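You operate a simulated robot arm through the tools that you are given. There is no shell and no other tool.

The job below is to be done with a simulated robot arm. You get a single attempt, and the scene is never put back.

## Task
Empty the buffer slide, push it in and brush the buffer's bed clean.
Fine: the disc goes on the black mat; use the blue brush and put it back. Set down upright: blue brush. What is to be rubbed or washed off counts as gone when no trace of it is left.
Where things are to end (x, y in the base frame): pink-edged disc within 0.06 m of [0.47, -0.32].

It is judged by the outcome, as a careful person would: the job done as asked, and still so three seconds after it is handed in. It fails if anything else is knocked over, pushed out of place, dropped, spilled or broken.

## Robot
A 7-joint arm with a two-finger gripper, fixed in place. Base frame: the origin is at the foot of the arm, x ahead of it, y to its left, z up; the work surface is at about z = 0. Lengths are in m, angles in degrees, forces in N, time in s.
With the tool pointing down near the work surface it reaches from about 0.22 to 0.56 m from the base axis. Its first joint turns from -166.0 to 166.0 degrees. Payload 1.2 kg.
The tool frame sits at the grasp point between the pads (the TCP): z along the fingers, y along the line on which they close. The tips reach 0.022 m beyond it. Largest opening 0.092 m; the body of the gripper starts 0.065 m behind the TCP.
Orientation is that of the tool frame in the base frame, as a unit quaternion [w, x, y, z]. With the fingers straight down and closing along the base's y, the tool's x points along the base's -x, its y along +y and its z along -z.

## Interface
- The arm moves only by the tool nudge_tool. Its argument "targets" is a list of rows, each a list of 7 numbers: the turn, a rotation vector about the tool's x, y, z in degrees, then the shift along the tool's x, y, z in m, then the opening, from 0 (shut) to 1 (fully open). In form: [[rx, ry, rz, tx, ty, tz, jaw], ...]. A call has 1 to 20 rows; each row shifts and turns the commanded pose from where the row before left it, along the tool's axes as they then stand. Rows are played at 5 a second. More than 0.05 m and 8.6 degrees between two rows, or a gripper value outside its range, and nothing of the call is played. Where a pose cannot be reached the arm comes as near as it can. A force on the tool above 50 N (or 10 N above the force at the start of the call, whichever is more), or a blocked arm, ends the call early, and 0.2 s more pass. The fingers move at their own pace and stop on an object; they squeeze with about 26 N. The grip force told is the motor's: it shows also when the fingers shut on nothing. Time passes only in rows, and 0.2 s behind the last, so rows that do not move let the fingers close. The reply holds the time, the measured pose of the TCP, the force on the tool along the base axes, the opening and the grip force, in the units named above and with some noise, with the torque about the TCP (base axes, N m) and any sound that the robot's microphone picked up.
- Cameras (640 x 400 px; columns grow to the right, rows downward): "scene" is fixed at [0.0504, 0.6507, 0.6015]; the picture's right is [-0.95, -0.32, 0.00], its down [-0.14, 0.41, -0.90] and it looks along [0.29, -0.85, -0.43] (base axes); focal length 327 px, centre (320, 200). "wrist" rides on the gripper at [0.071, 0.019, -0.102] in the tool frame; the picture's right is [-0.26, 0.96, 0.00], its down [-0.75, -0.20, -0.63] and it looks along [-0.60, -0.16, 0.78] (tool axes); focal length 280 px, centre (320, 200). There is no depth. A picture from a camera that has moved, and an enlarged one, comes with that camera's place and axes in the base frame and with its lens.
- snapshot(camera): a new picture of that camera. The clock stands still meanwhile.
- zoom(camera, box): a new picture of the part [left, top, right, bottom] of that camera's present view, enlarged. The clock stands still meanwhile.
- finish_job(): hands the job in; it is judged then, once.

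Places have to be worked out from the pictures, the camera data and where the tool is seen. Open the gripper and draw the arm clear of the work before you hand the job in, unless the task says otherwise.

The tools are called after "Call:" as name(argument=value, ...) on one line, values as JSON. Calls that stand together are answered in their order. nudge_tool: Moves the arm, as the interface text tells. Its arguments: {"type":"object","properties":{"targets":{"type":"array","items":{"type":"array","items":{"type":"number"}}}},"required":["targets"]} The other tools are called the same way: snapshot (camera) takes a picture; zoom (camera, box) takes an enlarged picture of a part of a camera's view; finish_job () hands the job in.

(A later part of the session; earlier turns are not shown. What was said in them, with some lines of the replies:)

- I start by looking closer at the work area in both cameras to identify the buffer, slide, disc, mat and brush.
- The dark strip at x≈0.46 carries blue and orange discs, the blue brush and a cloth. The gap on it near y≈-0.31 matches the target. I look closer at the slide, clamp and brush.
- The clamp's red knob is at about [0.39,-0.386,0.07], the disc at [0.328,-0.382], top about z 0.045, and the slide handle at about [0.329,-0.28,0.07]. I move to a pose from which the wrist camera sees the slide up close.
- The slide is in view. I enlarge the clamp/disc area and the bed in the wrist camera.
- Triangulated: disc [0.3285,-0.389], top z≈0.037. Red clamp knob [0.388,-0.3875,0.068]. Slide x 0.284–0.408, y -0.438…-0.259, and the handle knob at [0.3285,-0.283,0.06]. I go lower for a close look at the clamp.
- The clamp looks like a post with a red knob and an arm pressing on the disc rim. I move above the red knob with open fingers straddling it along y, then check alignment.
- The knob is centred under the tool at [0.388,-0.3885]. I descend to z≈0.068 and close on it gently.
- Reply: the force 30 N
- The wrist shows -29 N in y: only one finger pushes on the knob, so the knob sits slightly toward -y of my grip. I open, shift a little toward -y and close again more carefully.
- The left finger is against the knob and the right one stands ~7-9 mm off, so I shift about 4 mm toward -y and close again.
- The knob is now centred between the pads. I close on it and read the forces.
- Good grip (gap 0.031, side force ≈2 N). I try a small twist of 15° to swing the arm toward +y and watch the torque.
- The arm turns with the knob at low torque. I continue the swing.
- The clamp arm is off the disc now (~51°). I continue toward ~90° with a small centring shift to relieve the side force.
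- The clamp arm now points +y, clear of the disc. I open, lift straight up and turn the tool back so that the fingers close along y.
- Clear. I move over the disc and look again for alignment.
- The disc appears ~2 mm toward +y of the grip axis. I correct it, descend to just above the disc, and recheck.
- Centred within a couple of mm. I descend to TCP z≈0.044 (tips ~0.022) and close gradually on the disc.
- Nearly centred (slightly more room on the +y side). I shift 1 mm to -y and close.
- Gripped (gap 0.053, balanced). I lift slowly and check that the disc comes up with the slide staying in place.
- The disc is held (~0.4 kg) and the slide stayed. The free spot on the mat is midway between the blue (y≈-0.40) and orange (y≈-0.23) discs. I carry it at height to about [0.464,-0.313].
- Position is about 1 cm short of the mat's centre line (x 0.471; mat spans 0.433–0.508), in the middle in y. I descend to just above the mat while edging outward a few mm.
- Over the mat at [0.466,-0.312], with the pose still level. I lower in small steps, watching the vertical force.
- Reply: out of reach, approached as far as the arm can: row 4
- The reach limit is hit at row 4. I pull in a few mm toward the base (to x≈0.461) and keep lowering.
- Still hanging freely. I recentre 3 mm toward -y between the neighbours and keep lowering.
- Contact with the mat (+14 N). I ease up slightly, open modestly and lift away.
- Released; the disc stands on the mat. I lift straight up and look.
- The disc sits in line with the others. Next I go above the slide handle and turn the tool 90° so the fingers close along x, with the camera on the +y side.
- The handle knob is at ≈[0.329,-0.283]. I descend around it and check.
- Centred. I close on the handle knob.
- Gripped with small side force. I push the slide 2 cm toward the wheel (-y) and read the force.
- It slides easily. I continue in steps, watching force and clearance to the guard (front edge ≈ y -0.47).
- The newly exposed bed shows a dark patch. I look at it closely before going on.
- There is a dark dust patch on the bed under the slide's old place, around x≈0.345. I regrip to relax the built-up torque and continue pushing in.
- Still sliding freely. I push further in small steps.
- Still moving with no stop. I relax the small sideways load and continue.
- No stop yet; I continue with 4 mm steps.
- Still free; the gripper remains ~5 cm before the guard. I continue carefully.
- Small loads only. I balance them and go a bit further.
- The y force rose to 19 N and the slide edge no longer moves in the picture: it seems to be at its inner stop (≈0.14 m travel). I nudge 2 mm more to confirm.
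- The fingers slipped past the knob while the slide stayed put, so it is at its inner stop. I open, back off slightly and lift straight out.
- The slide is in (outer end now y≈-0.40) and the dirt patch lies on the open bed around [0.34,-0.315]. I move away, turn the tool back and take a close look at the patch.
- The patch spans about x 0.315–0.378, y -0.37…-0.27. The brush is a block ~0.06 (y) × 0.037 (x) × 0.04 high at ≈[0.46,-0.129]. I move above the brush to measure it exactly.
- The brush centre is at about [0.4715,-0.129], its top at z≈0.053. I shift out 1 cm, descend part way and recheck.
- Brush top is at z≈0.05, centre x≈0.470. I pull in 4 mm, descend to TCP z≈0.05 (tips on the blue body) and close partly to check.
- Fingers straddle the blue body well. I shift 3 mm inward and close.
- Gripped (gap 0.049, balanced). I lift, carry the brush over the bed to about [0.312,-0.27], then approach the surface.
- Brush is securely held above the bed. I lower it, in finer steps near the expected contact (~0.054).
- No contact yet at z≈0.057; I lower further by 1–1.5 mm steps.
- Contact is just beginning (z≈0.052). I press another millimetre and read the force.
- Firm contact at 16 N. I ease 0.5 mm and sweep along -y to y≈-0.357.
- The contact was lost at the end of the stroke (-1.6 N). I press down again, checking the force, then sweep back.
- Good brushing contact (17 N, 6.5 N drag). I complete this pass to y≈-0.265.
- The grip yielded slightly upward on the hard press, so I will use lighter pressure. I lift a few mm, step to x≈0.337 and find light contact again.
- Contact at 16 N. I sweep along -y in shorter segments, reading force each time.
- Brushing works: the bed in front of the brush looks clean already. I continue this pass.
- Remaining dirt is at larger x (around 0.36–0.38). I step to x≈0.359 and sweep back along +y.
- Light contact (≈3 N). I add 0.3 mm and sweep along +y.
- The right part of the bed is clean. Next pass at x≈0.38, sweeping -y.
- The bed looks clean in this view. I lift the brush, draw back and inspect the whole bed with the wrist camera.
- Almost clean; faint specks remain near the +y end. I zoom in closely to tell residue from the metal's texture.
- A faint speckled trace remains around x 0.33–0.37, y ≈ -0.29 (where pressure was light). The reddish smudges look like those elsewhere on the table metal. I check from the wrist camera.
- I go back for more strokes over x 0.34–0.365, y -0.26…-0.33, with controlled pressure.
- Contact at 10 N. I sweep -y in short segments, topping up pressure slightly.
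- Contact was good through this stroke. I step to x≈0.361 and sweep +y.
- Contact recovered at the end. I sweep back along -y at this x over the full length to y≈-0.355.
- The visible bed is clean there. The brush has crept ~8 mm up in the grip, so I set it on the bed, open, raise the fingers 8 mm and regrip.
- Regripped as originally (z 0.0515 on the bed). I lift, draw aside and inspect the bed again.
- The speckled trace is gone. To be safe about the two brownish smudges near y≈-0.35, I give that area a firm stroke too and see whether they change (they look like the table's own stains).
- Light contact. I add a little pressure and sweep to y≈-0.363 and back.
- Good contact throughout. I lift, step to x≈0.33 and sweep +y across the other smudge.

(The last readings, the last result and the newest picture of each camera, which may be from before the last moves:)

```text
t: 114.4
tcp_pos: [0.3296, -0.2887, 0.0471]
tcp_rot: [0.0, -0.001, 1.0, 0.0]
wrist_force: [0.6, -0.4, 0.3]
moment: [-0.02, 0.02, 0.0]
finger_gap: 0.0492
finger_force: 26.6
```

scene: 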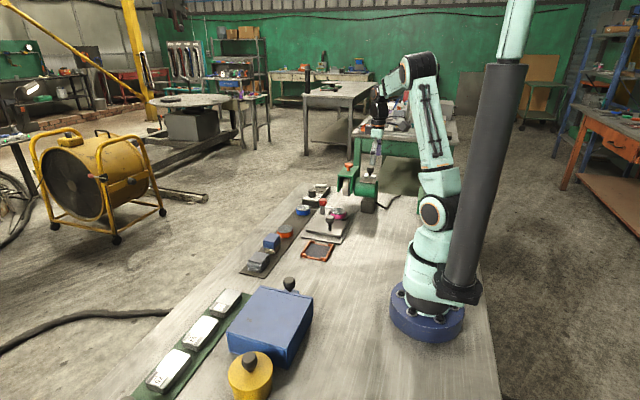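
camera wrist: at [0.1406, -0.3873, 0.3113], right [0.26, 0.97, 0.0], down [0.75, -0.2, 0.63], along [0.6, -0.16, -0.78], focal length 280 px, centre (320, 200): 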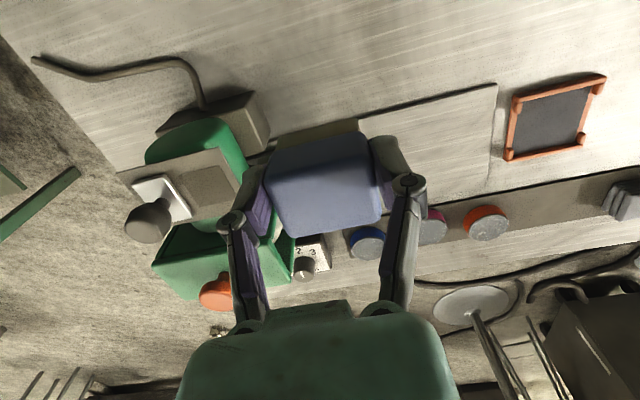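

I lift and carry the brush over its place on the mat, and inspect the bed from the scene camera before releasing anything.

Call:
nudge_tool(targets=[[0, 0, 0, 0, 0, -0.03, 0.4], [0, 0, 0, 0, 0, -0.03, 0.4], [0, 0, 0, -0.0272, 0.0322, 0, 0.4], [0, 0, 0, -0.0272, 0.0322, 0, 0.4], [0, 0, 0, -0.0272, 0.0322, 0, 0.4], [0, 0, 0, -0.0272, 0.0322, 0, 0.4], [0, 0, 0, -0.0272, 0.0322, 0, 0.4], [0, 0, 0, 0, 0, 0, 0.4]])

Call:
zoom(camera="scene", box=[310, 218, 345, 240])

Call:
zoom(camera="scene", box=[318, 212, 354, 234])

Call:
zoom(camera="scene", box=[230, 170, 380, 280])

Call:
snapshot(camera="wrist")

```text
t: 116.2
tcp_pos: [0.4626, -0.1264, 0.1085]
tcp_rot: [0.0, 0.0, 1.0, 0.0]
wrist_force: [-0.1, 0.4, -0.9]
moment: [-0.01, 0.0, 0.01]
finger_gap: 0.0491
finger_force: 25.8
```

```text
16.00 times, centred on (328, 229) of scene
camera zoom: at [0.0504, 0.6507, 0.6015], right [-0.95, -0.32, 0.0], down [-0.14, 0.41, -0.9], along [0.29, -0.85, -0.43], focal length 5226 px, centre (200, -264)
```

zoom: 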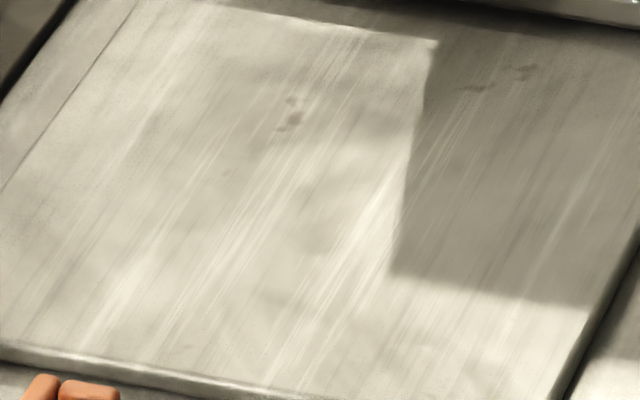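

```text
16.00 times, centred on (336, 223) of scene
camera zoom: at [0.0504, 0.6507, 0.6015], right [-0.95, -0.32, 0.0], down [-0.14, 0.41, -0.9], along [0.29, -0.85, -0.43], focal length 5226 px, centre (64, -168)
```

zoom: 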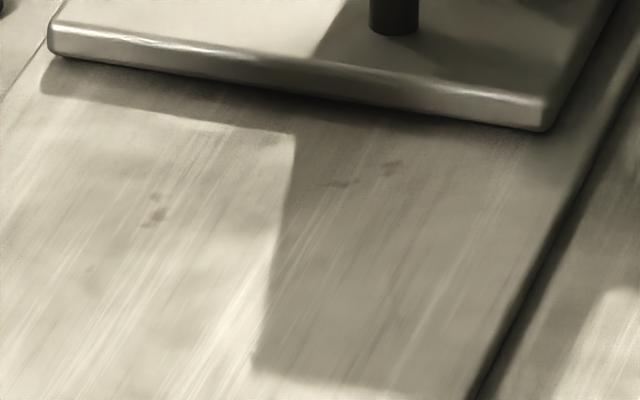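

```text
3.64 times, centred on (305, 225) of scene
camera zoom: at [0.0504, 0.6507, 0.6015], right [-0.95, -0.32, 0.0], down [-0.14, 0.41, -0.9], along [0.29, -0.85, -0.43], focal length 1188 px, centre (374, 109)
```

zoom: 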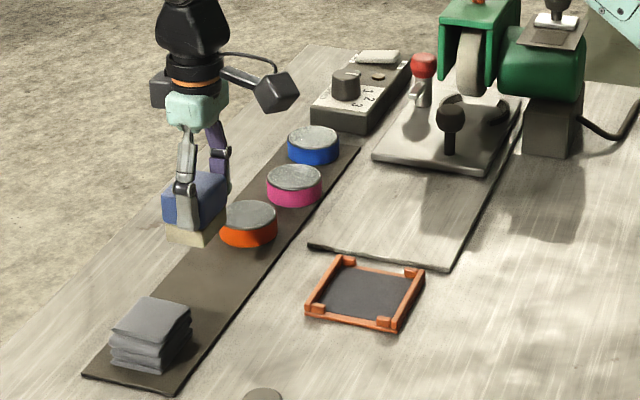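

```text
taken
camera wrist: at [0.3916, -0.1063, 0.2106], right [0.26, 0.97, 0.0], down [0.75, -0.2, 0.62], along [0.6, -0.16, -0.78], focal length 280 px, centre (320, 200)
```

wrist: 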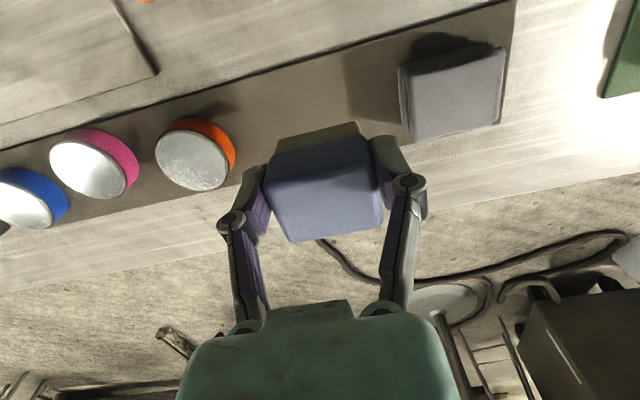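

The brown smudges are unchanged by firm brushing, so they are the metal's own stains; the dust is gone. Now I set the brush back on its place.

Call:
nudge_tool(targets=[[0, 0, 0, 0, 0, 0.025, 0.4], [0, 0, 0, 0, 0, 0.025, 0.4], [0, 0, 0, 0, 0, 0.006, 0.4], [0, 0, 0, 0, 0, 0.002, 0.4], [0, 0, 0, 0, 0, 0, 0.4]])

Call:
zoom(camera="scene", box=[235, 210, 315, 280])

Call:
snapshot(camera="wrist")

```text
t: 117.4
tcp_pos: [0.4652, -0.1266, 0.0514]
tcp_rot: [0.0, -0.001, 1.0, 0.0]
wrist_force: [-0.2, -0.5, -0.3]
moment: [0.01, -0.01, -0.02]
finger_gap: 0.0491
finger_force: 26.3
```

```text
5.71 times, centred on (275, 245) of scene
camera zoom: at [0.0504, 0.6507, 0.6015], right [-0.95, -0.32, 0.0], down [-0.14, 0.41, -0.9], along [0.29, -0.85, -0.43], focal length 1866 px, centre (577, -57)
```

zoom: 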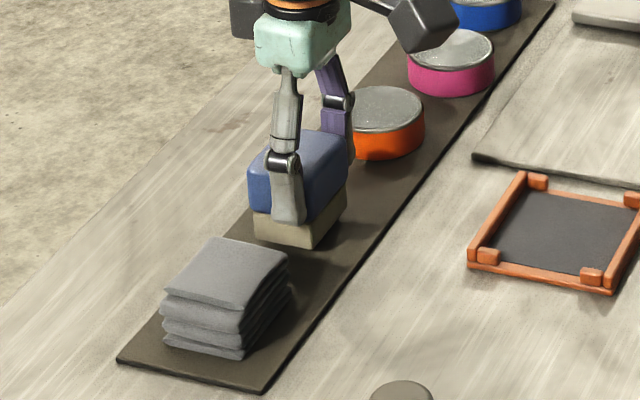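

```text
taken
camera wrist: at [0.3937, -0.107, 0.1531], right [0.26, 0.97, 0.0], down [0.75, -0.2, 0.63], along [0.6, -0.16, -0.78], focal length 280 px, centre (320, 200)
```

wrist: 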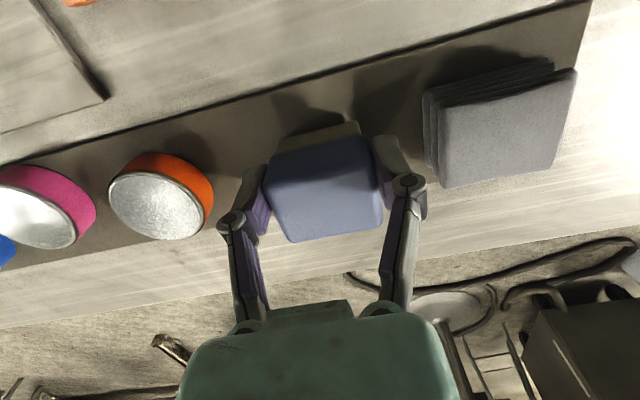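

The position matches the pick-up view within ~1–2 mm. I correct -1.5 mm in y and lower to contact.

Call:
nudge_tool(targets=[[0, 0, 0, 0, -0.0015, 0.001, 0.4], [0, 0, 0, 0, 0, 0.001, 0.4], [0, 0, 0, 0, 0, 0, 0.4]])

Call:
nudge_tool(targets=[[0, 0, 0, 0, 0, 0.0008, 0.4], [0, 0, 0, 0, 0, 0, 0.4]])

```text
t: 118.2
tcp_pos: [0.4639, -0.1277, 0.049]
tcp_rot: [0.0, -0.001, 1.0, 0.0]
wrist_force: [0.3, 0.3, -1.4]
moment: [0.01, 0.02, 0.0]
finger_gap: 0.0491
finger_force: 26.3
```

```text
t: 118.8
tcp_pos: [0.4651, -0.1286, 0.0471]
tcp_rot: [0.0, -0.001, 1.0, -0.001]
wrist_force: [0.0, 0.3, -1.0]
moment: [0.03, 0.05, 0.0]
finger_gap: 0.049
finger_force: 25.6
```

Call:
nudge_tool(targets=[[0, 0, 0, 0, 0, 0.0008, 0.4], [0, 0, 0, 0, 0, 0, 0.4]])

Call:
nudge_tool(targets=[[0, 0, 0, 0, 0, 0.0007, 0.4], [0, 0, 0, 0, 0, 0, 0.4]])

```text
t: 119.4
tcp_pos: [0.4662, -0.1285, 0.0466]
tcp_rot: [0.0, -0.001, 1.0, 0.0]
wrist_force: [-0.5, -0.1, -0.6]
moment: [-0.01, 0.04, -0.01]
finger_gap: 0.0492
finger_force: 25.6
```

```text
t: 120.0
tcp_pos: [0.4661, -0.1279, 0.0461]
tcp_rot: [0.0, -0.001, 1.0, 0.0]
wrist_force: [-2.6, -0.5, 5.2]
moment: [0.04, 0.15, 0.02]
finger_gap: 0.0495
finger_force: 25.6
```

Contact (≈6 N). I open gently and check that the brush stands before lifting away.

Call:
nudge_tool(targets=[[0, 0, 0, 0, 0, 0, 0.56], [0, 0, 0, 0, 0, 0, 0.66], [0, 0, 0, 0, 0, 0, 0.7], [0, 0, 0, 0, 0, -0.02, 0.7], [0, 0, 0, 0, 0, -0.04, 0.7], [0, 0, 0, 0, 0, -0.04, 0.7], [0, 0, 0, 0.03, 0, -0.03, 0.7], [0, 0, 0, 0, 0, 0, 0.7]])

Call:
snapshot(camera="wrist")

Call:
zoom(camera="scene", box=[230, 170, 380, 280])

```text
t: 121.8
tcp_pos: [0.4373, -0.1335, 0.1782]
tcp_rot: [0.0, -0.001, 1.0, -0.001]
wrist_force: [-0.6, -0.2, 0.0]
moment: [0.0, -0.03, -0.02]
finger_gap: 0.0642
finger_force: 0.0
```

```text
taken
camera wrist: at [0.3669, -0.1124, 0.2813], right [0.26, 0.97, 0.0], down [0.75, -0.2, 0.62], along [0.6, -0.16, -0.78], focal length 280 px, centre (320, 200)
```

wrist: 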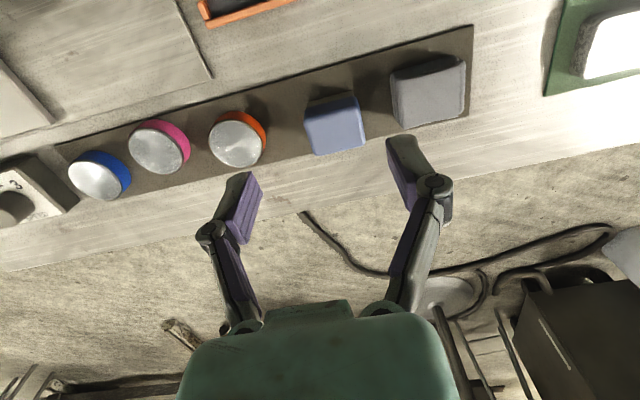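

```text
3.64 times, centred on (305, 225) of scene
camera zoom: at [0.0504, 0.6507, 0.6015], right [-0.95, -0.32, 0.0], down [-0.14, 0.41, -0.9], along [0.29, -0.85, -0.43], focal length 1188 px, centre (374, 109)
```

zoom: 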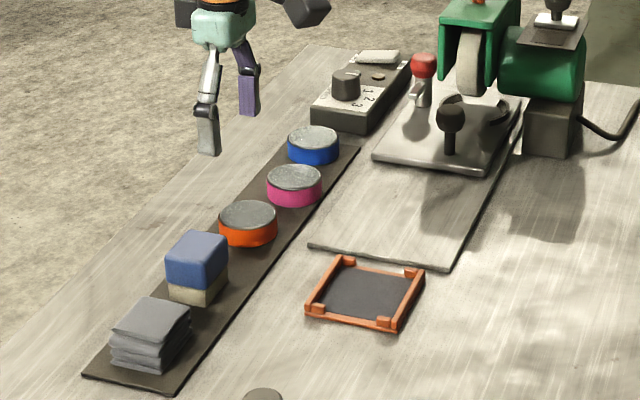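

The brush stands upright in its place, disc and others in line. I move the arm back clear and take a last close look at the bed from above.

Call:
nudge_tool(targets=[[0, 0, 0, 0.039, -0.024, -0.003, 1], [0, 0, 0, 0.039, -0.024, -0.003, 1], [0, 0, 0, 0.039, -0.024, -0.003, 1], [0, 0, 0, 0.039, -0.024, -0.003, 1], [0, 0, 0, 0.039, -0.024, 0, 1], [0, 0, 0, 0.039, -0.024, 0, 1], [0, 0, 0, 0, 0, 0, 1]])

Call:
snapshot(camera="wrist")

Call:
zoom(camera="wrist", box=[250, 130, 400, 240])

Call:
zoom(camera="scene", box=[300, 205, 370, 245])

```text
t: 123.4
tcp_pos: [0.2003, -0.2745, 0.1875]
tcp_rot: [0.0, -0.001, 1.0, 0.0]
wrist_force: [0.0, 1.0, -0.5]
moment: [-0.01, -0.02, -0.04]
finger_gap: 0.0918
finger_force: 0.1
```

```text
taken
camera wrist: at [0.1301, -0.2549, 0.2904], right [0.26, 0.97, 0.0], down [0.75, -0.2, 0.63], along [0.6, -0.16, -0.78], focal length 280 px, centre (320, 200)
```

wrist: 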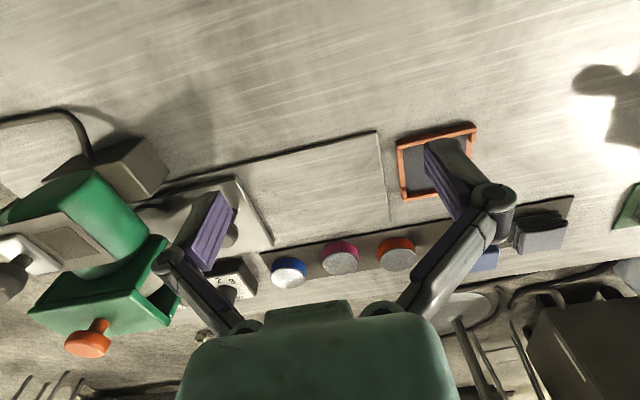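

```text
3.64 times, centred on (325, 185) of wrist
camera zoom: at [0.1301, -0.2549, 0.2904], right [0.26, 0.97, 0.0], down [0.75, -0.2, 0.63], along [0.6, -0.16, -0.78], focal length 1020 px, centre (302, 254)
```

zoom: 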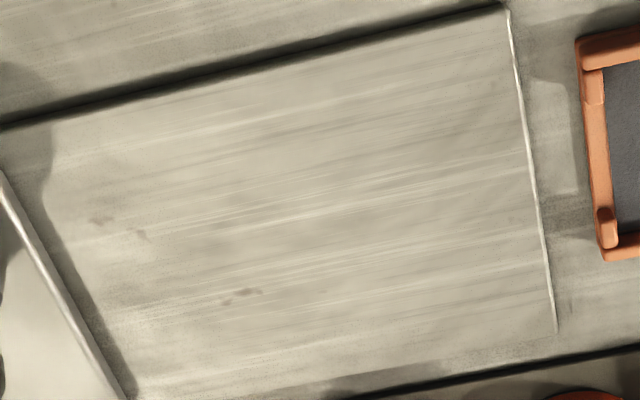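

```text
9.14 times, centred on (335, 225) of scene
camera zoom: at [0.0504, 0.6507, 0.6015], right [-0.95, -0.32, 0.0], down [-0.14, 0.41, -0.9], along [0.29, -0.85, -0.43], focal length 2986 px, centre (183, -29)
```

zoom: 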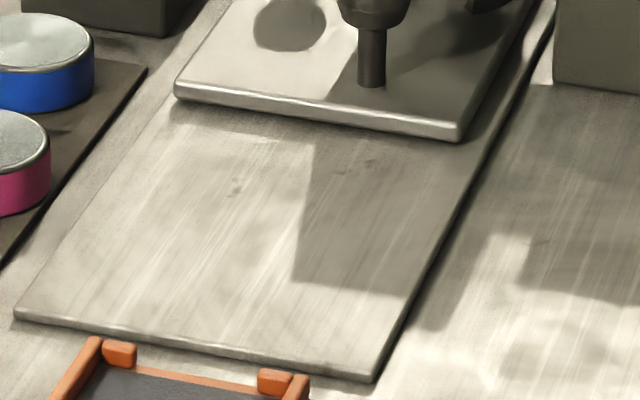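

The dust is fully gone; the brown marks that are left did not change under firm brushing and match stains on the table metal. The slide is at its inner stop, the disc is on the mat, the brush stands back in its place, and the gripper is open and clear. I hand the job in.

Call:
finish_job()

```text
The job is handed in.
```

The buffer slide is empty and pushed in, and its bed is brushed clean. I have handed the job in.

- **Disc:** The pink-edged disc is on the black mat at about [0.46, -0.31], between the blue and orange discs. That is roughly 1 cm from the target point.
- **Clamp:** I swung the red-knobbed clamp arm aside, toward the front of the slide, to free the disc. I left it in that position.
- **Slide:** I pushed it toward the wheel until it stopped, about 0.14 m of travel.
- **Bed:** The dust patch is gone. A few small brown marks remain near the slide. They did not change under two firm strokes and look like stains elsewhere on the table, so I took them to be part of the metal.
- **Blue brush:** It is standing upright in its original place.

The gripper is open and the arm is clear of the work.
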